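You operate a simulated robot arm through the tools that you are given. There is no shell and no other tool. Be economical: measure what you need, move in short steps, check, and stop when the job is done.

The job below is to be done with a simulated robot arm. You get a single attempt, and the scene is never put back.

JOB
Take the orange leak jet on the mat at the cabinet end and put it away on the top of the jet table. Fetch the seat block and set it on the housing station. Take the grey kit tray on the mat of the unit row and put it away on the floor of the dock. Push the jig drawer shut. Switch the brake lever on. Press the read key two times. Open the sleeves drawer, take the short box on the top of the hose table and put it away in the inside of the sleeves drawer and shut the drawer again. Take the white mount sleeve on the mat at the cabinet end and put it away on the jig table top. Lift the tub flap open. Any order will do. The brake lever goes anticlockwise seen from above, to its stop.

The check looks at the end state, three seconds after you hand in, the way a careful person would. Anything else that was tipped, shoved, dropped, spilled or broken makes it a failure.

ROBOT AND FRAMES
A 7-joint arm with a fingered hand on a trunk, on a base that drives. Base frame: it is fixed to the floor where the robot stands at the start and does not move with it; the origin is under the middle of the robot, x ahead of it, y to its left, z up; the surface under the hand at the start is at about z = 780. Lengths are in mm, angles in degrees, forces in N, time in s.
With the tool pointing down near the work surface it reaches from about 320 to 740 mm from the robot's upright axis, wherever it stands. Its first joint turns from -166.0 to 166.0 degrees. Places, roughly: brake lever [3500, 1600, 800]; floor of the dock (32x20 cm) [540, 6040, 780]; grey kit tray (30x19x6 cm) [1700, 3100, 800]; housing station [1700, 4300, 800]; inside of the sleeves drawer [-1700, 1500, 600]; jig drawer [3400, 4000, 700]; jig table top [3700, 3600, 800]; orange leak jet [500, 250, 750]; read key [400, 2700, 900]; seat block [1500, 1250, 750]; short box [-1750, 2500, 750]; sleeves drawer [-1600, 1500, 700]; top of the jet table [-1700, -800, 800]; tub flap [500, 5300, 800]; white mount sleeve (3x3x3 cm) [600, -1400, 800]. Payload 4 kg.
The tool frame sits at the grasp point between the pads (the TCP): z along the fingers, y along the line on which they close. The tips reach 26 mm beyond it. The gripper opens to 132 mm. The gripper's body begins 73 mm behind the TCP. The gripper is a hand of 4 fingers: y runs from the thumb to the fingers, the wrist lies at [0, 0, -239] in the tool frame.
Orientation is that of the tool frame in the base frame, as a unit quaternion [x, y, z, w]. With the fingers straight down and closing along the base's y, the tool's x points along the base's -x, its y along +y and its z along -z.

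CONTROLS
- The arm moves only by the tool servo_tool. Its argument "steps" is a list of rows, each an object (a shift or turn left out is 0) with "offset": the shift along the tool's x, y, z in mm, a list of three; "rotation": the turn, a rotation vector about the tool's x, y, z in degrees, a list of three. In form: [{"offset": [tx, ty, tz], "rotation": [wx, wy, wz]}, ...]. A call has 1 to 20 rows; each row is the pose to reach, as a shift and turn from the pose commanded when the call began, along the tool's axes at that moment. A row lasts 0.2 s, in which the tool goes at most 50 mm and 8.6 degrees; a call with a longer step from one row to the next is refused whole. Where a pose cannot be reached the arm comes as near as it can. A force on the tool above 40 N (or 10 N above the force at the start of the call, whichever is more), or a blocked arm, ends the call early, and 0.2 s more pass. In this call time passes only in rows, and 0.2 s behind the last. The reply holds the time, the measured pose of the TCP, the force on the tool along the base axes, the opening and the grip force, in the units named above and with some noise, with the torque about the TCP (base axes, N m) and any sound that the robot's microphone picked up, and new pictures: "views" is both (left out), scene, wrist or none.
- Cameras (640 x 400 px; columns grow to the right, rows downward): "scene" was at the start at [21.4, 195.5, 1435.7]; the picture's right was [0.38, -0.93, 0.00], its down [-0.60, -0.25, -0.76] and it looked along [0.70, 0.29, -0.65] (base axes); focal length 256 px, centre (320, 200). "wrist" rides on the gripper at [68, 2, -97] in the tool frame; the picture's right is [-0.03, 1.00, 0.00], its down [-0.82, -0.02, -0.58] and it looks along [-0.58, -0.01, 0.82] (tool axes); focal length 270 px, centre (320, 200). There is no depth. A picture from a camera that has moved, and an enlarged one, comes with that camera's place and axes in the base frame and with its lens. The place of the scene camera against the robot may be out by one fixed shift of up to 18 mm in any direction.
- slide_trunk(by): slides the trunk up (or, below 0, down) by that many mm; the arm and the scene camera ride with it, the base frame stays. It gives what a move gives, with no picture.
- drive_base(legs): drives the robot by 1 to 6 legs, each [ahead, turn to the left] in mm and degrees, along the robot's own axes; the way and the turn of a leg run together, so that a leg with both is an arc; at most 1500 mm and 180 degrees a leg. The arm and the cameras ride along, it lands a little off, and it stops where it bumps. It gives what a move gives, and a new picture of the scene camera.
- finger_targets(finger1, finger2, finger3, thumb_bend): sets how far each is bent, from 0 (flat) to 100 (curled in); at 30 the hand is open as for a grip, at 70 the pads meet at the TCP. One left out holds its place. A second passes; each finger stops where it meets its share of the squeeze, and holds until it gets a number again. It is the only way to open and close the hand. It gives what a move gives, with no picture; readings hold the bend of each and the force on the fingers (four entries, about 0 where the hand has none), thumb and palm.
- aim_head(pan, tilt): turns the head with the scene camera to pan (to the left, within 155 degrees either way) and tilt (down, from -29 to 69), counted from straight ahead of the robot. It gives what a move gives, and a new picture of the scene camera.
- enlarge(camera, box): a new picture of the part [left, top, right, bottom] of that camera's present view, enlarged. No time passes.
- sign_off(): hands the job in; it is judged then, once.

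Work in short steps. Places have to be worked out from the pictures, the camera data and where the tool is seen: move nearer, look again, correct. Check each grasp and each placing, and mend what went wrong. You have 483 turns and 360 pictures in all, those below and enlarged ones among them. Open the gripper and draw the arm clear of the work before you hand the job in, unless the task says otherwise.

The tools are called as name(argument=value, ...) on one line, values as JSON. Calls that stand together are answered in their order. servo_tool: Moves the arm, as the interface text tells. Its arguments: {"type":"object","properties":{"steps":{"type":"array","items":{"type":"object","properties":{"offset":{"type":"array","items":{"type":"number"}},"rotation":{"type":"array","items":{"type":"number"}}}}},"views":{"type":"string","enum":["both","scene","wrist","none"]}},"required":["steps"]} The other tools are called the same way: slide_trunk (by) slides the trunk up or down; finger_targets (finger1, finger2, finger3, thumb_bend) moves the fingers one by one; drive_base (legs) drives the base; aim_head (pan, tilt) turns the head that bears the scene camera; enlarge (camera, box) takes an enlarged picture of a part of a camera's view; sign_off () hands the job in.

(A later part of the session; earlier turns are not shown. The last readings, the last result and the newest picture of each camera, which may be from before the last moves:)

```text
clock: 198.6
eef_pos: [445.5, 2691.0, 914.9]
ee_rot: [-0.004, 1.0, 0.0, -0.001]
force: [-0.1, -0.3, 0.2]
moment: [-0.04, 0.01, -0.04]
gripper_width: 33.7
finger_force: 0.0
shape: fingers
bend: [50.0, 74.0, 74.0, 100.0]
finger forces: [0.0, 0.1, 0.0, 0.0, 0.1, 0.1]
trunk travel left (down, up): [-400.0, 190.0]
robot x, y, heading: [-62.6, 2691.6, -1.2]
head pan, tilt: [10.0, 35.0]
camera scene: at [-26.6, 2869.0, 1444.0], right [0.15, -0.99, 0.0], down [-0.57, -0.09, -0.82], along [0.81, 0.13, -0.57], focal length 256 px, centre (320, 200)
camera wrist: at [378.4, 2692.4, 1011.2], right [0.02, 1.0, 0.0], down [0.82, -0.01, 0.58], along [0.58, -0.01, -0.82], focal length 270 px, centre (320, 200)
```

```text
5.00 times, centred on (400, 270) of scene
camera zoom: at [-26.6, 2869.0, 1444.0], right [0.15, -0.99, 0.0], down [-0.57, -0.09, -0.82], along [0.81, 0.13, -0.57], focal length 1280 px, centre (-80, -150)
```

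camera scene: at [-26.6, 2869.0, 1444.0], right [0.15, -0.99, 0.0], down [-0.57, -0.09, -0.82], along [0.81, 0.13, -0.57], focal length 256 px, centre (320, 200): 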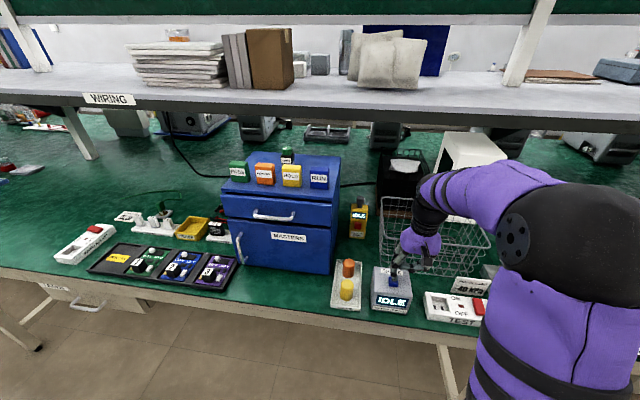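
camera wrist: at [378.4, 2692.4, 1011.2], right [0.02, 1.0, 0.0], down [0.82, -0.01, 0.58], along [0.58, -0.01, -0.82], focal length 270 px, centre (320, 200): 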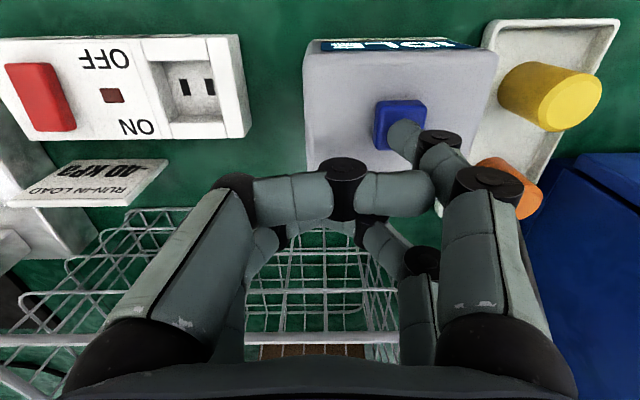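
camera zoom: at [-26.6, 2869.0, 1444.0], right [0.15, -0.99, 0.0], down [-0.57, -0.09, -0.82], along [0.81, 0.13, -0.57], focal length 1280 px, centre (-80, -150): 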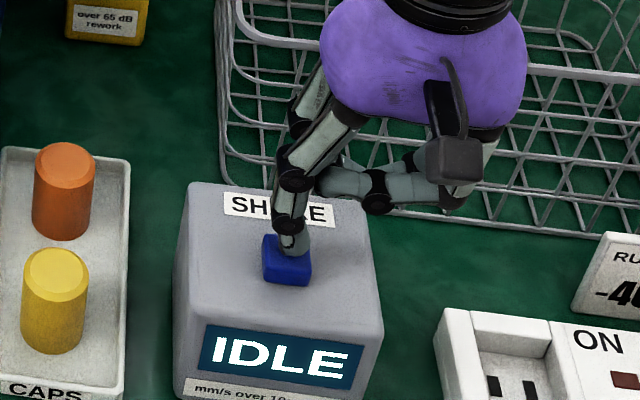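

The tip is lined up with the key. I descend in small steps, watching force and display.

servo_tool(steps=[{"offset": [0, 0, 6]}, {"offset": [0, 0, 10]}], views="none")

servo_tool(steps=[{"offset": [0, 0, 2]}, {"offset": [0, 0, 4]}], views="none")

enlarge(camera="scene", box=[360, 230, 440, 310])

```text
clock: 199.2
eef_pos: [445.5, 2691.3, 906.3]
ee_rot: [-0.004, 1.0, 0.001, 0.0]
force: [0.4, -0.1, 7.3]
moment: [0.34, 0.12, -0.06]
gripper_width: 33.8
finger_force: 3.8
shape: fingers
bend: [51.0, 74.0, 74.0, 100.0]
finger forces: [7.8, 0.0, 0.0, 0.0, 0.1, 0.0]
trunk travel left (down, up): [-400.0, 190.0]
robot x, y, heading: [-59.9, 2688.0, -0.9]
head pan, tilt: [10.0, 35.0]
heard: click
```

```text
clock: 199.8
eef_pos: [446.1, 2692.0, 901.9]
ee_rot: [-0.004, 1.0, 0.001, 0.002]
force: [1.2, -1.2, 23.4]
moment: [0.96, 0.41, -0.11]
gripper_width: 33.0
finger_force: 11.2
shape: fingers
bend: [54.0, 74.0, 74.0, 100.0]
finger forces: [22.8, 0.0, 0.0, 0.0, 0.0, 0.0]
trunk travel left (down, up): [-400.0, 190.0]
robot x, y, heading: [-63.6, 2690.8, -1.0]
head pan, tilt: [10.0, 35.0]
```

```text
5.00 times, centred on (400, 270) of scene
camera zoom: at [-28.0, 2868.8, 1444.4], right [0.15, -0.99, 0.0], down [-0.57, -0.09, -0.82], along [0.81, 0.13, -0.57], focal length 1280 px, centre (-80, -150)
```

zoom: 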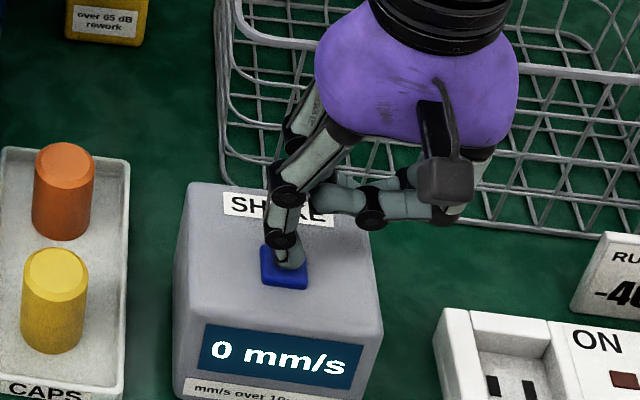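

A click, and the display now reads 0 mm/s: one press counted. I lift clear.

servo_tool(steps=[{"offset": [0, 0, -10]}, {"offset": [0, 0, -22]}, {"offset": [0, 0, -22]}], views="none")

enlarge(camera="scene", box=[360, 230, 440, 310])

```text
clock: 200.6
eef_pos: [446.3, 2690.7, 922.4]
ee_rot: [-0.004, 1.0, 0.001, -0.001]
force: [1.0, 0.7, 0.3]
moment: [0.04, 0.0, -0.01]
gripper_width: 34.0
finger_force: 0.0
shape: fingers
bend: [50.0, 74.0, 74.0, 100.0]
finger forces: [0.0, 0.0, 0.0, 0.0, 0.0, 0.0]
trunk travel left (down, up): [-400.0, 190.0]
robot x, y, heading: [-57.1, 2690.9, -0.8]
head pan, tilt: [10.0, 35.0]
```

```text
5.00 times, centred on (400, 270) of scene
camera zoom: at [-26.8, 2869.0, 1443.9], right [0.15, -0.99, 0.0], down [-0.57, -0.09, -0.82], along [0.81, 0.13, -0.57], focal length 1280 px, centre (-80, -150)
```

zoom: 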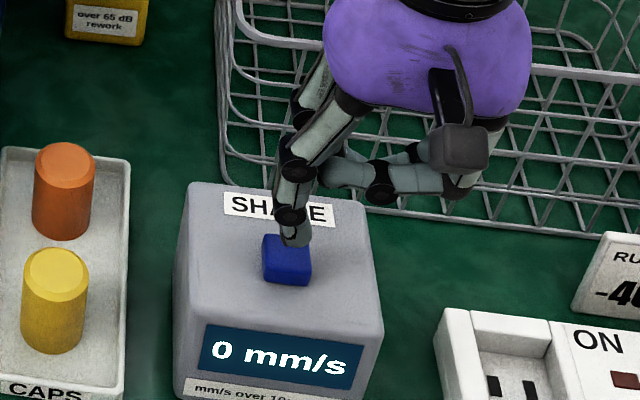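

The key is released. Now the second press, to the same depth as the click, then up.

servo_tool(steps=[{"offset": [0, 0, 10]}, {"offset": [0, 0, 17]}, {"offset": [0, 0, 19]}], views="none")

servo_tool(steps=[{"offset": [0, 0, -20]}, {"offset": [0, 0, -60]}, {"offset": [0, 0, -100]}, {"offset": [0, 0, -150]}], views="scene")

```text
clock: 201.4
eef_pos: [445.1, 2691.6, 905.0]
ee_rot: [-0.004, 1.0, 0.0, 0.0]
force: [0.0, -1.3, 10.1]
moment: [0.45, 0.22, -0.01]
gripper_width: 33.6
finger_force: 4.7
shape: fingers
bend: [51.0, 74.0, 74.0, 100.0]
finger forces: [10.4, 0.0, 0.0, 0.1, 0.0, 0.0]
trunk travel left (down, up): [-400.0, 190.0]
robot x, y, heading: [-60.4, 2689.6, -1.1]
head pan, tilt: [10.0, 35.0]
heard: click
```

```text
clock: 202.4
eef_pos: [448.2, 2691.1, 1055.1]
ee_rot: [-0.004, 1.0, 0.001, -0.001]
force: [-0.1, 1.1, 0.0]
moment: [0.01, 0.0, 0.02]
gripper_width: 34.0
finger_force: 0.0
shape: fingers
bend: [50.0, 74.0, 74.0, 100.0]
finger forces: [0.0, 0.1, 0.0, 0.0, 0.0, 0.1]
trunk travel left (down, up): [-400.0, 190.0]
robot x, y, heading: [-63.6, 2691.4, -1.2]
head pan, tilt: [10.0, 35.0]
camera scene: at [-26.6, 2869.0, 1444.0], right [0.15, -0.99, 0.0], down [-0.57, -0.09, -0.82], along [0.81, 0.13, -0.57], focal length 256 px, centre (320, 200)
```

scene: 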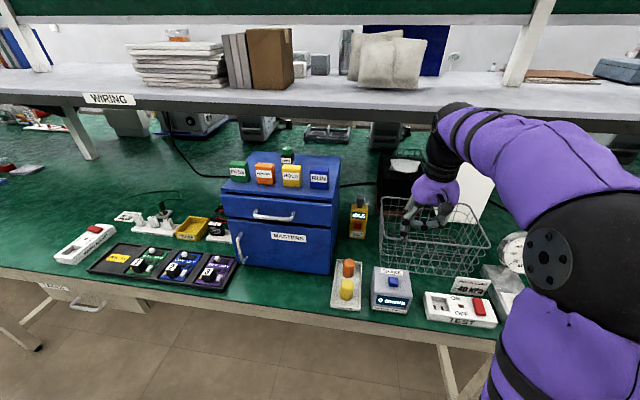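

Two clicks in all. Now the tub flap at (500, 5300): I open the hand, retract, and drive along the aisle.

finger_targets(finger1=50, finger2=50, finger3=50, thumb_bend=50)

drive_base(legs=[[-350, 0], [0, 91], [1300, 0], [1300, 0], [0, -90], [150, 0]])

aim_head(pan=10, tilt=35)

```text
clock: 203.4
eef_pos: [447.1, 2691.4, 1053.1]
ee_rot: [-0.004, 1.0, 0.0, 0.0]
force: [-0.2, -0.3, 0.5]
moment: [0.04, 0.0, -0.02]
gripper_width: 65.8
finger_force: 0.0
shape: fingers
bend: [50.0, 50.0, 50.0, 50.0]
finger forces: [0.0, 0.1, 0.0, 0.0, 0.0, 0.0]
trunk travel left (down, up): [-400.0, 190.0]
robot x, y, heading: [-60.4, 2693.1, -1.2]
head pan, tilt: [10.0, 35.0]
```

```text
clock: 227.4
eef_pos: [256.4, 5322.5, 1054.0]
ee_rot: [-0.02, 1.0, 0.0, -0.001]
force: [0.3, -0.4, 0.0]
moment: [0.02, -0.02, -0.04]
gripper_width: 65.7
finger_force: 0.1
shape: fingers
bend: [50.0, 50.0, 50.0, 50.0]
finger forces: [0.0, 0.0, 0.0, 0.1, 0.0, 0.1]
trunk travel left (down, up): [-400.0, 190.0]
robot x, y, heading: [-249.6, 5304.6, 0.8]
head pan, tilt: [10.0, 35.0]
camera scene: at [-223.0, 5482.8, 1444.0], right [0.19, -0.98, 0.0], down [-0.56, -0.11, -0.82], along [0.8, 0.16, -0.57], focal length 256 px, centre (320, 200)
```

scene: 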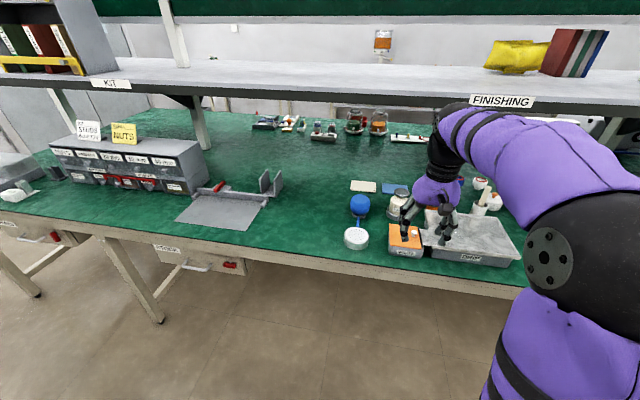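

```text
clock: 228.1
eef_pos: [257.0, 5321.5, 1053.3]
ee_rot: [-0.02, 1.0, 0.0, -0.001]
force: [-0.3, -0.7, -0.3]
moment: [0.02, 0.01, 0.01]
gripper_width: 65.8
finger_force: 0.0
shape: fingers
bend: [50.0, 50.0, 50.0, 50.0]
finger forces: [0.0, 0.0, 0.1, 0.0, 0.1, 0.1]
trunk travel left (down, up): [-400.0, 190.0]
robot x, y, heading: [-249.1, 5305.9, 1.0]
head pan, tilt: [10.0, 35.0]
camera scene: at [-223.0, 5482.9, 1444.0], right [0.19, -0.98, 0.0], down [-0.56, -0.11, -0.82], along [0.8, 0.16, -0.57], focal length 256 px, centre (320, 200)
```

scene: 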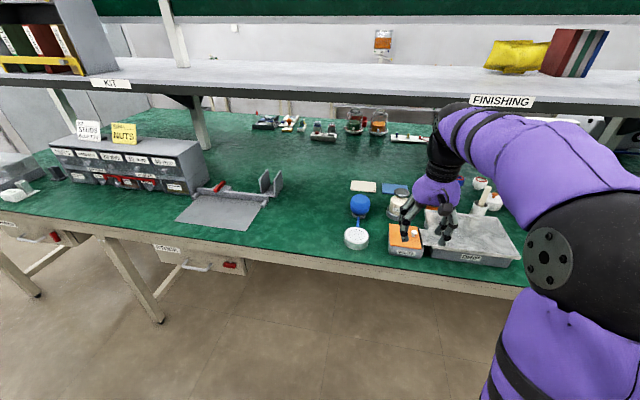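

enlarge(camera="scene", box=[330, 160, 540, 280])

enlarge(camera="wrist", box=[0, 0, 640, 400])

enlarge(camera="scene", box=[0, 100, 300, 290])

```text
3.05 times, centred on (435, 220) of scene
camera zoom: at [-223.0, 5482.9, 1444.0], right [0.19, -0.98, 0.0], down [-0.56, -0.11, -0.82], along [0.8, 0.16, -0.57], focal length 780 px, centre (-30, 139)
```

zoom: 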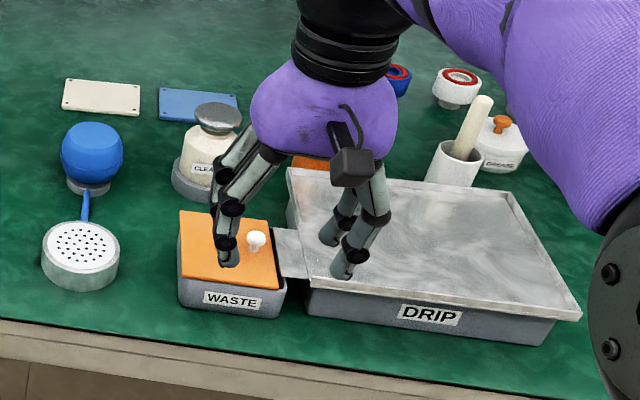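

```text
1.00 times, centred on (320, 200) of wrist (not enlarged: the box is as wide or as high as the picture)
camera zoom: at [189.0, 5320.5, 1150.3], right [-0.02, 1.0, 0.0], down [0.82, 0.01, 0.58], along [0.58, 0.01, -0.82], focal length 270 px, centre (320, 200)
```

zoom: 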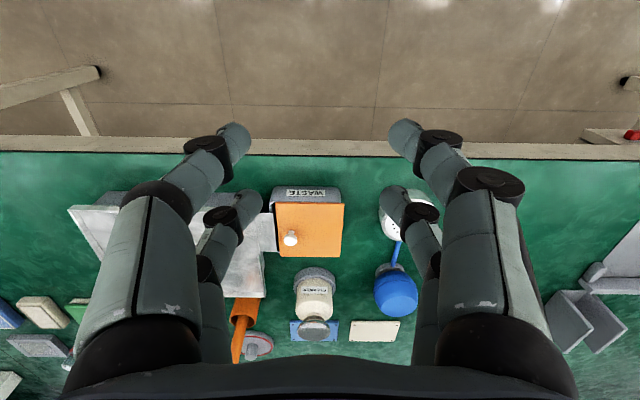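

```text
2.11 times, centred on (150, 195) of scene
camera zoom: at [-223.0, 5482.9, 1444.0], right [0.19, -0.98, 0.0], down [-0.56, -0.11, -0.82], along [0.8, 0.16, -0.57], focal length 539 px, centre (678, 210)
```

zoom: 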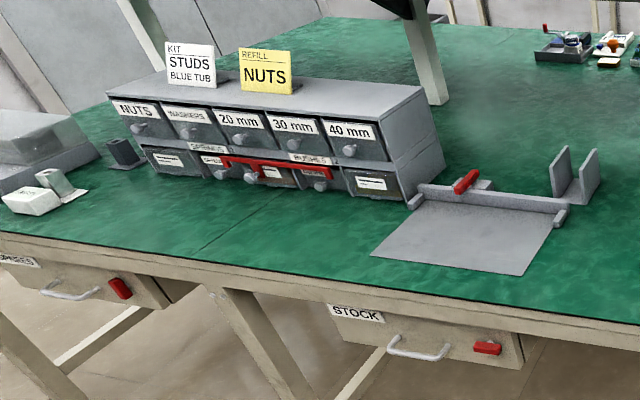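

WASTE tub: an orange flap with a white knob at its right (-y) edge, so the hinge is on the left. I will pinch the knob along x, so it can pivot between the pads, and swing it up; first I yaw the hand 90° and move over.

servo_tool(steps=[{"offset": [-15, -4, 0], "rotation": [0, 0, -8.5]}, {"offset": [-30, -8, 0], "rotation": [0, 0, -17]}, {"offset": [-45, -12, 0], "rotation": [0, 0, -25.5]}, {"offset": [-60, -16, 0], "rotation": [0, 0, -34]}, {"offset": [-75, -20, 0], "rotation": [0, 0, -42.5]}, {"offset": [-90, -24, 0], "rotation": [0, 0, -51]}, {"offset": [-105, -28, 0], "rotation": [0, 0, -59.5]}, {"offset": [-120, -32, 0], "rotation": [0, 0, -68]}, {"offset": [-135, -36, 0], "rotation": [0, 0, -76.5]}, {"offset": [-150, -40, 0], "rotation": [0, 0, -85]}, {"offset": [-165, -42, 0], "rotation": [0, 0, -90]}], views="both")

```text
clock: 230.4
eef_pos: [419.6, 5290.3, 1053.9]
ee_rot: [0.72, -0.694, 0.002, 0.002]
force: [0.4, -0.3, 0.7]
moment: [-0.02, -0.01, 0.03]
gripper_width: 65.6
finger_force: 0.0
shape: fingers
bend: [50.0, 50.0, 50.0, 50.0]
finger forces: [0.0, 0.0, 0.0, 0.1, 0.1, 0.1]
out of reach, approached as far as the arm can: row 11
trunk travel left (down, up): [-400.0, 190.0]
robot x, y, heading: [-250.8, 5304.0, 0.7]
head pan, tilt: [10.0, 35.0]
camera scene: at [-223.1, 5483.1, 1444.0], right [0.19, -0.98, 0.0], down [-0.56, -0.11, -0.82], along [0.8, 0.16, -0.57], focal length 256 px, centre (320, 200)
camera wrist: at [421.8, 5223.2, 1151.3], right [-1.0, -0.01, 0.0], down [-0.01, 0.82, 0.57], along [-0.01, 0.57, -0.82], focal length 270 px, centre (320, 200)
```

scene: 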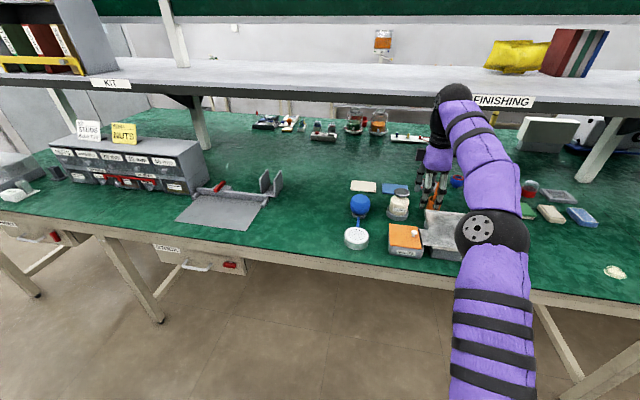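
wrist: 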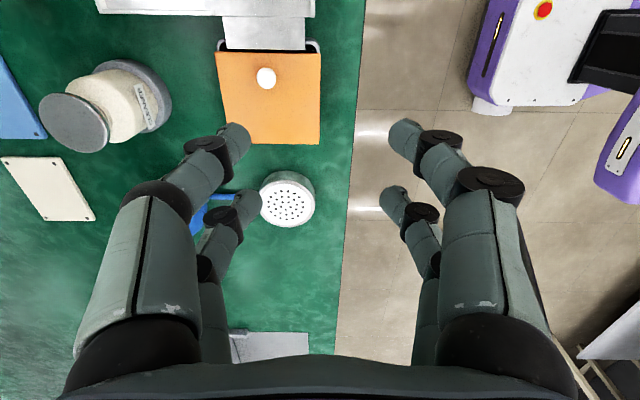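

The knob triangulates to (477, 5279, 845), the hinge to y ≈ 5358. I drive 150 mm nearer for reach, then come over the knob.

drive_base(legs=[[150, 0]])

servo_tool(steps=[{"offset": [4, 45, 10]}, {"offset": [10, 93, 40]}, {"offset": [10, 93, 80]}, {"offset": [10, 93, 110]}], views="both")

```text
clock: 231.8
eef_pos: [570.1, 5293.4, 1054.4]
ee_rot: [0.721, -0.693, 0.002, 0.002]
force: [-0.2, -0.6, -0.2]
moment: [-0.01, 0.0, 0.02]
gripper_width: 65.9
finger_force: 0.0
shape: fingers
bend: [50.0, 50.0, 50.0, 50.0]
finger forces: [0.0, 0.0, 0.0, 0.0, 0.0, 0.1]
trunk travel left (down, up): [-400.0, 190.0]
robot x, y, heading: [-101.9, 5307.5, 1.0]
head pan, tilt: [10.0, 35.0]
camera scene: at [-73.6, 5485.3, 1444.0], right [0.19, -0.98, 0.0], down [-0.56, -0.11, -0.82], along [0.8, 0.16, -0.57], focal length 256 px, centre (320, 200)
```

scene: 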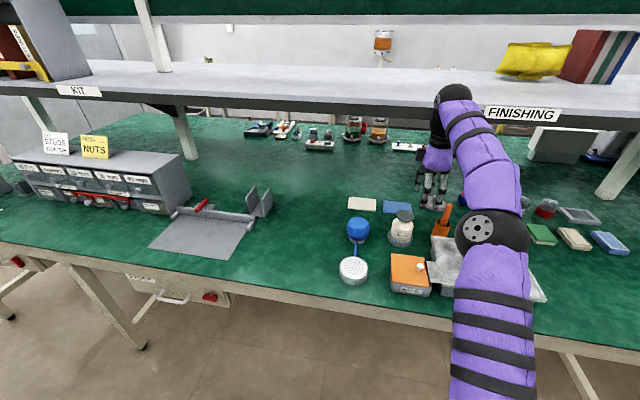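

```text
refused: row 2 steps farther than a row can; nothing moved
```

servo_tool(steps=[{"offset": [4, 32, 10]}, {"offset": [8, 64, 30]}, {"offset": [10, 93, 60]}, {"offset": [10, 93, 110]}], views="both")

```text
clock: 232.8
eef_pos: [475.7, 5277.7, 944.5]
ee_rot: [0.72, -0.694, 0.003, 0.002]
force: [0.4, -0.1, 0.3]
moment: [0.01, -0.01, -0.02]
gripper_width: 65.7
finger_force: 0.0
shape: fingers
bend: [50.0, 50.0, 50.0, 50.0]
finger forces: [0.0, 0.0, 0.1, 0.0, 0.0, 0.1]
trunk travel left (down, up): [-400.0, 190.0]
robot x, y, heading: [-99.2, 5305.0, 1.0]
head pan, tilt: [10.0, 35.0]
camera scene: at [-74.1, 5485.4, 1444.0], right [0.19, -0.98, 0.0], down [-0.56, -0.11, -0.82], along [0.8, 0.16, -0.57], focal length 256 px, centre (320, 200)
camera wrist: at [478.1, 5210.9, 1041.4], right [-1.0, -0.01, 0.0], down [-0.01, 0.82, 0.57], along [-0.01, 0.57, -0.82], focal length 270 px, centre (320, 200)
```

scene: 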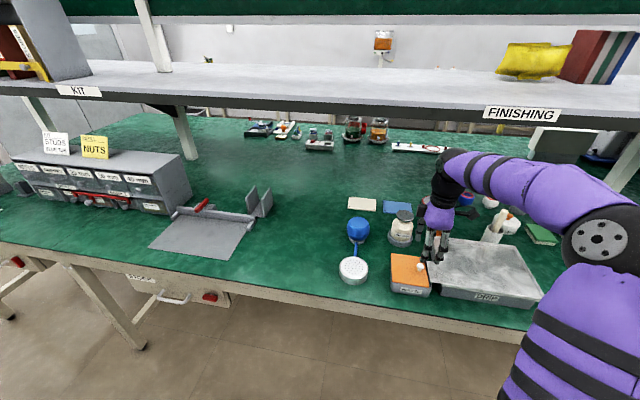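
wrist: 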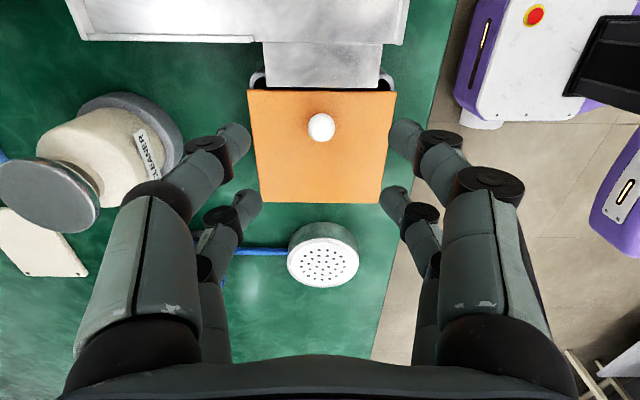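

The hand is centred on the knob. I descend to z = 880, then feel for the lid.

servo_tool(steps=[{"offset": [0, 0, 30]}, {"offset": [0, 0, 55]}, {"offset": [0, 0, 64]}], views="wrist")

servo_tool(steps=[{"offset": [0, 0, 3]}, {"offset": [0, 0, 6]}], views="none")

enlarge(camera="scene", box=[370, 220, 470, 310])

```text
clock: 233.6
eef_pos: [476.1, 5279.2, 881.8]
ee_rot: [0.721, -0.693, 0.003, 0.002]
force: [0.2, 0.3, -0.2]
moment: [0.02, 0.02, -0.01]
gripper_width: 65.8
finger_force: 0.1
shape: fingers
bend: [50.0, 50.0, 50.0, 50.0]
finger forces: [0.0, 0.1, 0.0, 0.1, 0.0, 0.1]
trunk travel left (down, up): [-400.0, 190.0]
robot x, y, heading: [-99.3, 5306.6, 0.7]
head pan, tilt: [10.0, 35.0]
camera wrist: at [478.2, 5211.1, 977.6], right [-1.0, -0.01, 0.0], down [-0.01, 0.82, 0.57], along [-0.01, 0.57, -0.82], focal length 270 px, centre (320, 200)
```

wrist: 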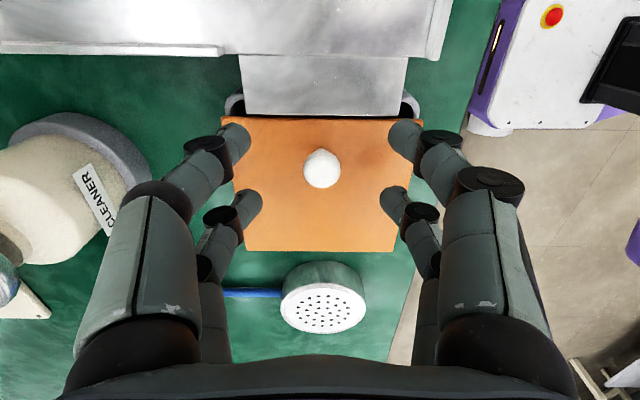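

```text
clock: 234.2
eef_pos: [478.7, 5277.9, 876.2]
ee_rot: [0.72, -0.694, 0.003, 0.003]
force: [-0.5, -0.1, -0.2]
moment: [0.01, -0.03, 0.0]
gripper_width: 65.8
finger_force: 0.0
shape: fingers
bend: [50.0, 50.0, 50.0, 50.0]
finger forces: [0.0, 0.1, 0.0, 0.0, 0.1, 0.0]
trunk travel left (down, up): [-400.0, 190.0]
robot x, y, heading: [-101.6, 5306.4, 0.9]
head pan, tilt: [10.0, 35.0]
```

```text
4.44 times, centred on (420, 265) of scene
camera zoom: at [-73.8, 5485.3, 1444.0], right [0.19, -0.98, 0.0], down [-0.56, -0.11, -0.82], along [0.8, 0.16, -0.57], focal length 1138 px, centre (-124, -89)
```

zoom: 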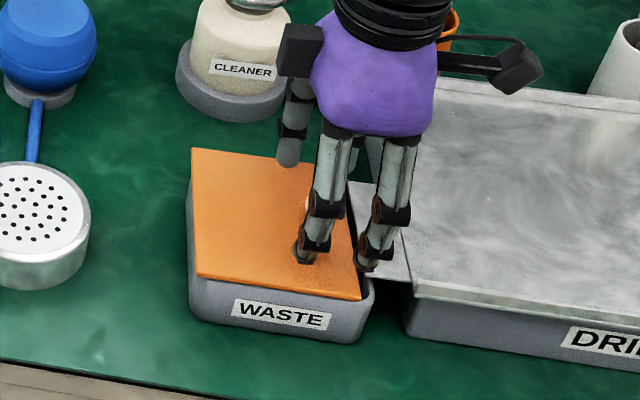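

The knob sits between the two digit pairs; better to take it with the near pair. I shift 19 mm toward the hinge and feel downward.

servo_tool(steps=[{"offset": [-10, 0, 0]}, {"offset": [-19, 0, 3]}, {"offset": [-19, 0, 6]}], views="none")

servo_tool(steps=[{"offset": [0, 0, 2]}, {"offset": [0, 0, 4]}], views="none")

servo_tool(steps=[{"offset": [0, 0, 2]}, {"offset": [0, 0, 4]}], views="wrist")

```text
clock: 235.0
eef_pos: [476.9, 5297.8, 868.5]
ee_rot: [0.721, -0.693, 0.003, 0.004]
force: [0.0, -0.3, 0.3]
moment: [0.03, -0.01, 0.06]
gripper_width: 65.8
finger_force: 0.0
shape: fingers
bend: [50.0, 50.0, 50.0, 50.0]
finger forces: [0.0, 0.0, 0.0, 0.0, 0.0, 0.0]
trunk travel left (down, up): [-400.0, 190.0]
robot x, y, heading: [-101.0, 5303.1, 1.1]
head pan, tilt: [10.0, 35.0]
```

```text
clock: 235.6
eef_pos: [477.1, 5298.3, 865.6]
ee_rot: [0.721, -0.693, 0.004, 0.001]
force: [-0.3, -0.2, 10.5]
moment: [0.2, 0.13, 0.01]
gripper_width: 65.8
finger_force: 4.7
shape: fingers
bend: [50.0, 50.0, 50.0, 50.0]
finger forces: [0.0, 6.5, 3.3, 0.1, 0.0, 0.1]
trunk travel left (down, up): [-400.0, 190.0]
robot x, y, heading: [-103.0, 5307.1, 1.2]
head pan, tilt: [10.0, 35.0]
```

```text
clock: 236.4
eef_pos: [477.1, 5297.6, 864.8]
ee_rot: [0.72, -0.694, 0.006, -0.001]
force: [0.6, -0.5, 21.0]
moment: [0.24, 0.93, 0.01]
gripper_width: 67.6
finger_force: 10.9
shape: fingers
bend: [49.0, 52.0, 50.0, 50.0]
finger forces: [4.1, 16.6, 0.3, 0.1, 0.0, 0.0]
trunk travel left (down, up): [-400.0, 190.0]
robot x, y, heading: [-98.7, 5303.4, 0.8]
head pan, tilt: [10.0, 35.0]
stopped in row 2: the force on the tool passed its limit at 41 N (the readings are from after the stop); the commanded pose is now the measured one
camera wrist: at [478.6, 5230.2, 962.0], right [-1.0, -0.01, -0.01], down [-0.02, 0.82, 0.57], along [0.0, 0.57, -0.82], focal length 270 px, centre (320, 200)
```

wrist: 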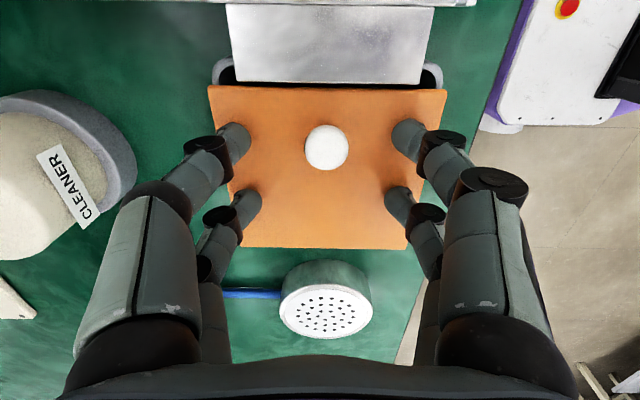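

Contact with the lid at z ≈ 866, and the knob is in line with the near pair. I raise 5 mm and pinch.

servo_tool(steps=[{"offset": [0, 0, -5]}], views="none")

finger_targets(finger1=80, finger2=80, finger3=80, thumb_bend=75)

enlarge(camera="wrist", box=[160, 60, 480, 260])

```text
clock: 236.8
eef_pos: [477.1, 5298.1, 866.4]
ee_rot: [0.72, -0.694, 0.004, 0.001]
force: [-0.2, 1.0, -0.5]
moment: [0.02, -0.04, 0.01]
gripper_width: 66.0
finger_force: 0.1
shape: fingers
bend: [50.0, 50.0, 50.0, 50.0]
finger forces: [0.0, 0.1, 0.0, 0.1, 0.1, 0.0]
trunk travel left (down, up): [-400.0, 190.0]
robot x, y, heading: [-99.8, 5311.1, 0.9]
head pan, tilt: [10.0, 35.0]
```

```text
clock: 237.8
eef_pos: [479.3, 5297.0, 868.3]
ee_rot: [0.719, -0.695, 0.005, 0.001]
force: [1.3, -2.2, -0.8]
moment: [-0.02, 0.0, 0.02]
gripper_width: 15.3
finger_force: 8.4
shape: fingers
bend: [65.0, 76.0, 76.0, 68.0]
finger forces: [8.3, 0.1, 0.1, 0.0, 9.1, 0.1]
trunk travel left (down, up): [-400.0, 190.0]
robot x, y, heading: [-101.7, 5303.0, 0.9]
head pan, tilt: [10.0, 35.0]
```

```text
2.00 times, centred on (320, 160) of wrist
camera zoom: at [479.1, 5230.0, 964.4], right [-1.0, -0.01, -0.01], down [-0.01, 0.82, 0.57], along [0.0, 0.57, -0.82], focal length 541 px, centre (320, 280)
```

zoom: 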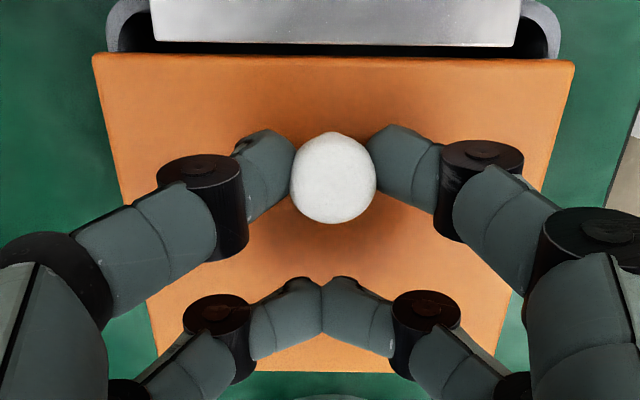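

A clean pinch on the knob. I start the arc: up and toward the hinge, in stages.

servo_tool(steps=[{"offset": [-3, 0, -10]}, {"offset": [-7, 0, -20]}, {"offset": [-13, 0, -29]}, {"offset": [-19.7, -1, -37.6]}], views="both")

```text
clock: 238.8
eef_pos: [478.4, 5318.0, 905.8]
ee_rot: [0.72, -0.694, 0.004, 0.0]
force: [0.6, -2.8, 0.4]
moment: [-0.1, 0.03, 0.05]
gripper_width: 14.9
finger_force: 9.0
shape: fingers
bend: [65.0, 76.0, 76.0, 68.0]
finger forces: [9.0, 0.0, 0.0, 0.1, 9.2, 0.0]
trunk travel left (down, up): [-400.0, 190.0]
robot x, y, heading: [-100.8, 5307.7, 1.0]
head pan, tilt: [10.0, 35.0]
camera scene: at [-73.7, 5485.0, 1444.0], right [0.19, -0.98, 0.0], down [-0.56, -0.11, -0.82], along [0.8, 0.16, -0.57], focal length 256 px, centre (320, 200)
camera wrist: at [479.4, 5249.9, 1002.3], right [-1.0, -0.01, -0.01], down [-0.01, 0.82, 0.57], along [0.0, 0.57, -0.82], focal length 270 px, centre (320, 200)
```

scene: 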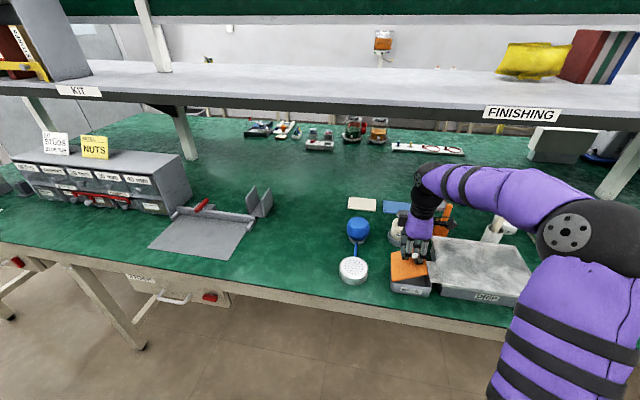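
wrist: 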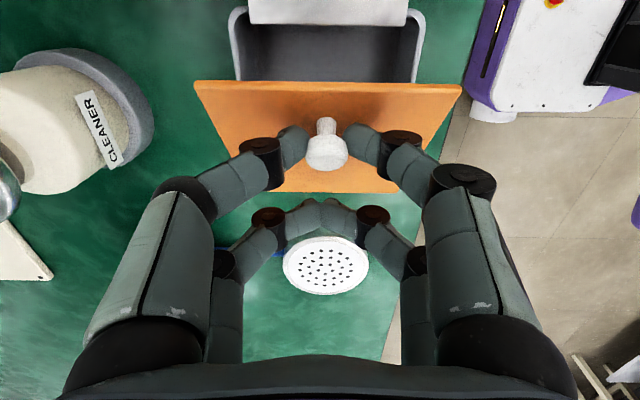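

The flap lifts well, with low forces. I continue the arc to about 75°.

servo_tool(steps=[{"offset": [-8, 0, -7.5]}, {"offset": [-16.4, -0.5, -13.7]}, {"offset": [-26, -1, -18.8]}, {"offset": [-35.9, -1, -22.7]}, {"offset": [-46, -2, -25.3]}, {"offset": [-57, -2, -26.4]}], views="both")

enlarge(camera="scene", box=[340, 200, 480, 310])

```text
clock: 240.2
eef_pos: [477.8, 5375.6, 931.5]
ee_rot: [0.72, -0.694, 0.003, 0.002]
force: [1.9, 0.6, -0.8]
moment: [0.02, 0.02, -0.1]
gripper_width: 8.1
finger_force: 8.3
shape: fingers
bend: [67.0, 76.0, 76.0, 68.0]
finger forces: [8.6, 0.0, 0.0, 0.0, 7.7, 0.0]
trunk travel left (down, up): [-400.0, 190.0]
robot x, y, heading: [-101.5, 5305.4, 1.0]
head pan, tilt: [10.0, 35.0]
camera scene: at [-73.5, 5485.2, 1443.9], right [0.19, -0.98, 0.0], down [-0.56, -0.11, -0.82], along [0.8, 0.16, -0.57], focal length 256 px, centre (320, 200)
camera wrist: at [478.5, 5307.9, 1027.4], right [-1.0, -0.01, 0.0], down [-0.01, 0.82, 0.57], along [0.0, 0.57, -0.82], focal length 270 px, centre (320, 200)
```

scene: 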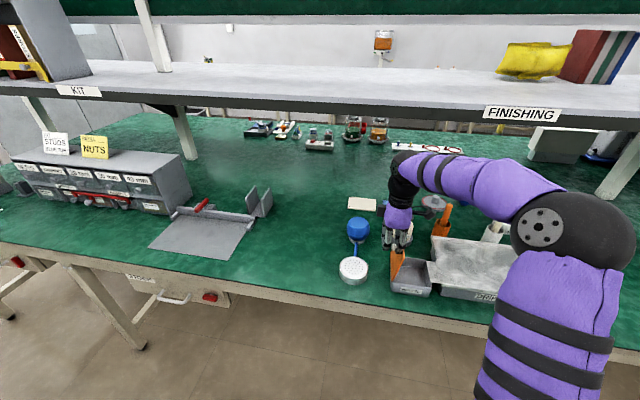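
wrist: 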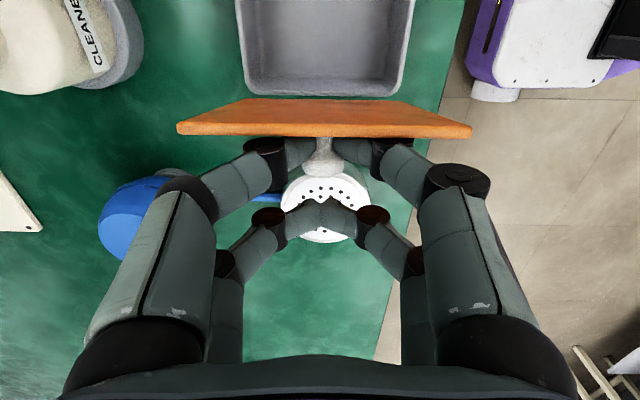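

```text
3.64 times, centred on (410, 255) of scene
camera zoom: at [-73.5, 5485.2, 1443.9], right [0.19, -0.98, 0.0], down [-0.56, -0.11, -0.82], along [0.8, 0.16, -0.57], focal length 931 px, centre (-7, 0)
```

zoom: 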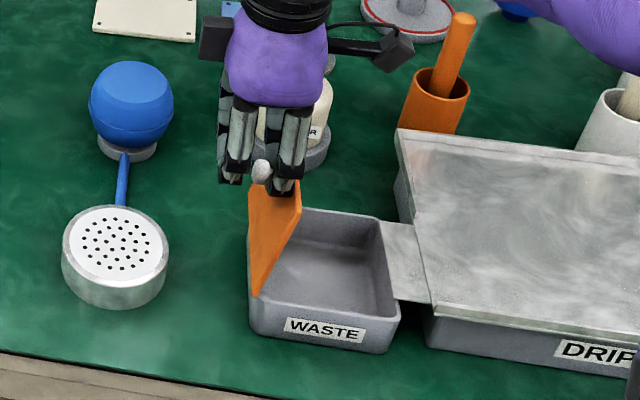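

The flap is near vertical. I carry it past vertical to about 105°.

servo_tool(steps=[{"offset": [-11, 0, -0.5]}, {"offset": [-21.3, -1, 2]}, {"offset": [-30, -1, 4.5]}, {"offset": [-41, -1.5, 9]}], views="both")

enlarge(camera="scene", box=[340, 200, 480, 310])

```text
clock: 241.2
eef_pos: [478.2, 5416.4, 923.9]
ee_rot: [0.719, -0.695, 0.005, -0.001]
force: [3.6, -6.4, 18.4]
moment: [-1.3, 0.28, -0.19]
gripper_width: 11.9
finger_force: 40.3
shape: fingers
bend: [65.0, 76.0, 76.0, 71.0]
finger forces: [29.2, 0.1, 0.1, 0.0, 51.5, 0.0]
trunk travel left (down, up): [-400.0, 190.0]
robot x, y, heading: [-100.4, 5305.9, 0.9]
head pan, tilt: [10.0, 35.0]
camera scene: at [-75.0, 5484.2, 1444.4], right [0.19, -0.98, 0.0], down [-0.56, -0.11, -0.82], along [0.8, 0.16, -0.57], focal length 256 px, centre (320, 200)
camera wrist: at [478.5, 5348.1, 1020.9], right [-1.0, -0.01, -0.01], down [-0.02, 0.82, 0.57], along [0.0, 0.57, -0.82], focal length 270 px, centre (320, 200)
```

scene: 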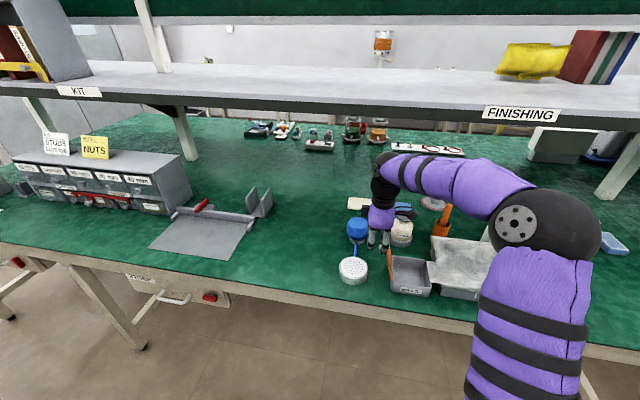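
wrist: 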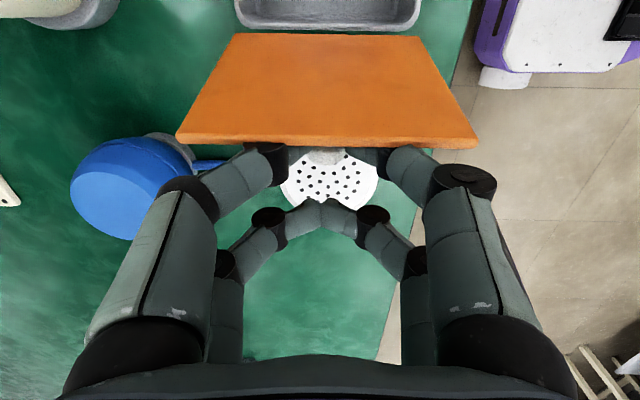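

```text
3.64 times, centred on (410, 255) of scene
camera zoom: at [-75.0, 5484.2, 1444.4], right [0.19, -0.98, 0.0], down [-0.56, -0.11, -0.82], along [0.8, 0.16, -0.57], focal length 931 px, centre (-7, 0)
```

zoom: 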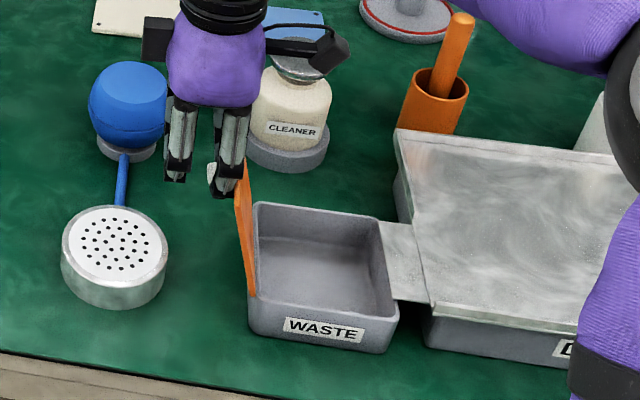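

The flap is past vertical and pressing at its stop. I release the knob and rise straight up.

finger_targets(finger1=50, finger2=50, finger3=50, thumb_bend=50)

servo_tool(steps=[{"offset": [0, 0, -20]}, {"offset": [0, 0, -60]}, {"offset": [0, 0, -100]}, {"offset": [0, 0, -140]}], views="both")

enlarge(camera="scene", box=[340, 200, 480, 310])

```text
clock: 242.2
eef_pos: [476.7, 5415.4, 921.8]
ee_rot: [0.72, -0.694, 0.004, 0.0]
force: [-0.4, 0.0, 0.3]
moment: [0.02, -0.02, 0.03]
gripper_width: 65.7
finger_force: 0.4
shape: fingers
bend: [50.0, 50.0, 50.0, 50.0]
finger forces: [0.3, 0.1, 0.0, 0.1, 0.0, 0.0]
trunk travel left (down, up): [-400.0, 190.0]
robot x, y, heading: [-100.1, 5309.0, 0.8]
head pan, tilt: [10.0, 35.0]
```

```text
clock: 243.2
eef_pos: [475.1, 5416.5, 1062.4]
ee_rot: [0.72, -0.694, 0.004, 0.0]
force: [1.2, -0.4, 0.5]
moment: [-0.03, -0.02, -0.02]
gripper_width: 65.6
finger_force: 0.0
shape: fingers
bend: [50.0, 50.0, 50.0, 50.0]
finger forces: [0.0, 0.0, 0.0, 0.0, 0.1, 0.0]
trunk travel left (down, up): [-400.0, 190.0]
robot x, y, heading: [-96.1, 5306.0, 0.8]
head pan, tilt: [10.0, 35.0]
camera scene: at [-73.8, 5485.3, 1444.0], right [0.19, -0.98, 0.0], down [-0.56, -0.11, -0.82], along [0.8, 0.16, -0.57], focal length 256 px, centre (320, 200)
camera wrist: at [477.3, 5349.2, 1159.2], right [-1.0, -0.01, -0.01], down [-0.01, 0.82, 0.57], along [0.0, 0.57, -0.82], focal length 270 px, centre (320, 200)
```

scene: 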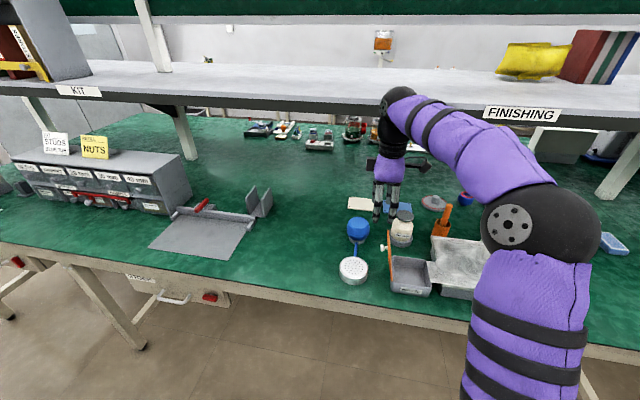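
wrist: 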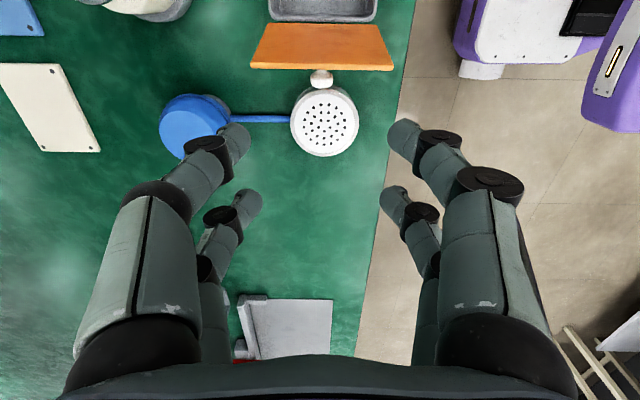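

```text
3.64 times, centred on (410, 255) of scene
camera zoom: at [-73.8, 5485.3, 1444.0], right [0.19, -0.98, 0.0], down [-0.56, -0.11, -0.82], along [0.8, 0.16, -0.57], focal length 931 px, centre (-7, 0)
```

zoom: 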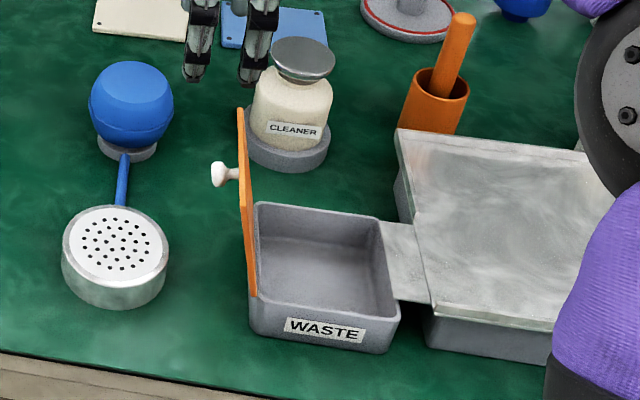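

The flap stands open by itself. I back away from the bench and look toward the north end for the way round.

servo_tool(steps=[{"offset": [0, 40, -10], "rotation": [0, 0, 8.5]}, {"offset": [0, 60, -10], "rotation": [0, 0, 17]}, {"offset": [0, 60, -10], "rotation": [0, 0, 25.5]}, {"offset": [0, 60, -10], "rotation": [0, 0, 34]}, {"offset": [0, 60, -10], "rotation": [0, 0, 42.5]}, {"offset": [0, 60, -10], "rotation": [0, 0, 51]}, {"offset": [0, 60, -10], "rotation": [0, 0, 59.5]}, {"offset": [0, 60, -10], "rotation": [0, 0, 68]}, {"offset": [0, 60, -10], "rotation": [0, 0, 76.5]}, {"offset": [0, 60, -10], "rotation": [0, 0, 85]}, {"offset": [0, 60, -10], "rotation": [0, 0, 88]}], views="none")

drive_base(legs=[[-500, 0], [0, 90]])

aim_head(pan=-15, tilt=20)

```text
clock: 245.6
eef_pos: [416.0, 5414.8, 1072.8]
ee_rot: [-0.035, 0.999, -0.003, 0.004]
force: [0.2, 0.7, -0.1]
moment: [0.0, 0.01, 0.02]
gripper_width: 65.4
finger_force: 0.1
shape: fingers
bend: [50.0, 50.0, 50.0, 50.0]
finger forces: [0.0, 0.1, 0.0, 0.0, 0.0, 0.0]
trunk travel left (down, up): [-400.0, 190.0]
robot x, y, heading: [-100.6, 5305.2, 1.1]
head pan, tilt: [10.0, 35.0]
```

```text
clock: 252.8
eef_pos: [-705.0, 5817.8, 1070.9]
ee_rot: [0.728, -0.686, 0.001, -0.005]
force: [-0.1, 0.6, -0.3]
moment: [-0.02, 0.0, -0.02]
gripper_width: 65.6
finger_force: 0.0
shape: fingers
bend: [50.0, 50.0, 50.0, 50.0]
finger forces: [0.0, 0.1, 0.0, 0.0, 0.1, 0.0]
trunk travel left (down, up): [-400.0, 190.0]
robot x, y, heading: [-608.0, 5299.9, 90.2]
head pan, tilt: [10.0, 35.0]
camera scene: at [-769.7, 5335.6, 1444.0], right [0.98, 0.18, 0.0], down [0.1, -0.56, -0.82], along [-0.15, 0.81, -0.57], focal length 256 px, centre (320, 200)
```

scene: 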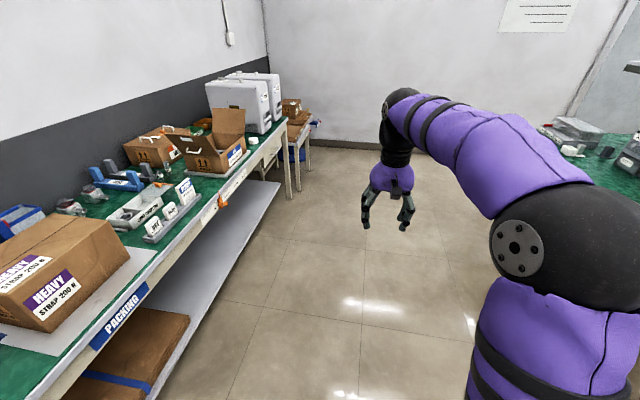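

```text
clock: 253.7
eef_pos: [-706.1, 5819.1, 1071.5]
ee_rot: [0.727, -0.686, 0.001, -0.005]
force: [0.5, 0.3, 0.1]
moment: [0.0, 0.0, 0.05]
gripper_width: 65.4
finger_force: 0.0
shape: fingers
bend: [50.0, 50.0, 50.0, 50.0]
finger forces: [0.0, 0.0, 0.1, 0.0, 0.0, 0.0]
trunk travel left (down, up): [-400.0, 190.0]
robot x, y, heading: [-607.7, 5296.6, 90.4]
head pan, tilt: [-15.0, 20.0]
camera scene: at [-730.5, 5339.0, 1467.8], right [0.97, -0.25, 0.0], down [-0.09, -0.33, -0.94], along [0.24, 0.91, -0.34], focal length 256 px, centre (320, 200)
```

scene: 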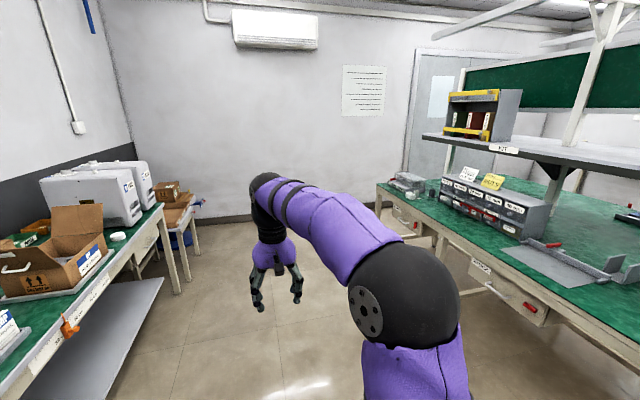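

There is a passage about 1.1 m wide north of the bench (y ≈ 7450–8600). I fold the arm in and drive up to it.

servo_tool(steps=[{"offset": [45, 0, -5]}, {"offset": [90, 0, -10]}, {"offset": [135, 0, -15]}, {"offset": [160, 0, -20]}], views="none")

drive_base(legs=[[1350, 0], [1300, 0], [0, -90]])

aim_head(pan=0, tilt=25)

```text
clock: 254.7
eef_pos: [-696.4, 5657.8, 1091.1]
ee_rot: [0.728, -0.686, 0.001, -0.006]
force: [0.2, 0.2, 1.2]
moment: [0.02, -0.03, 0.0]
gripper_width: 65.7
finger_force: 0.1
shape: fingers
bend: [50.0, 50.0, 50.0, 50.0]
finger forces: [0.0, 0.0, 0.0, 0.0, 0.0, 0.0]
trunk travel left (down, up): [-400.0, 190.0]
robot x, y, heading: [-606.1, 5299.8, 90.3]
head pan, tilt: [-15.0, 20.0]
```

```text
clock: 271.6
eef_pos: [-253.2, 8028.9, 1090.6]
ee_rot: [-0.037, 0.999, -0.004, 0.003]
force: [0.1, -0.5, -0.5]
moment: [0.02, -0.02, 0.0]
gripper_width: 65.6
finger_force: 0.1
shape: fingers
bend: [50.0, 50.0, 50.0, 50.0]
finger forces: [0.0, 0.1, 0.1, 0.0, 0.0, 0.0]
trunk travel left (down, up): [-400.0, 190.0]
robot x, y, heading: [-610.0, 7929.0, 1.0]
head pan, tilt: [-15.0, 20.0]
camera scene: at [-579.5, 8070.1, 1467.9], right [-0.24, -0.97, 0.0], down [-0.33, 0.08, -0.94], along [0.91, -0.23, -0.34], focal length 256 px, centre (320, 200)
```

scene: 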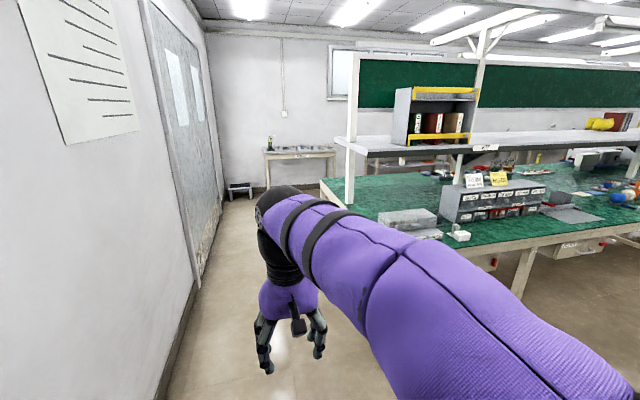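

```text
clock: 272.4
eef_pos: [-253.3, 8027.8, 1092.1]
ee_rot: [-0.037, 0.999, -0.004, 0.003]
force: [0.4, -0.1, 0.1]
moment: [0.0, 0.02, 0.03]
gripper_width: 65.6
finger_force: 0.0
shape: fingers
bend: [50.0, 50.0, 50.0, 50.0]
finger forces: [0.0, 0.1, 0.0, 0.0, 0.0, 0.1]
trunk travel left (down, up): [-400.0, 190.0]
robot x, y, heading: [-611.0, 7928.2, 0.9]
head pan, tilt: [0.0, 25.0]
camera scene: at [-577.8, 8094.2, 1459.8], right [0.02, -1.0, 0.0], down [-0.42, -0.01, -0.91], along [0.91, 0.02, -0.42], focal length 256 px, centre (320, 200)
```

scene: 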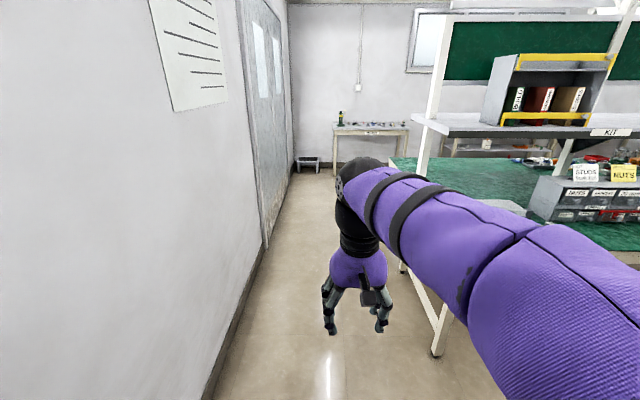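

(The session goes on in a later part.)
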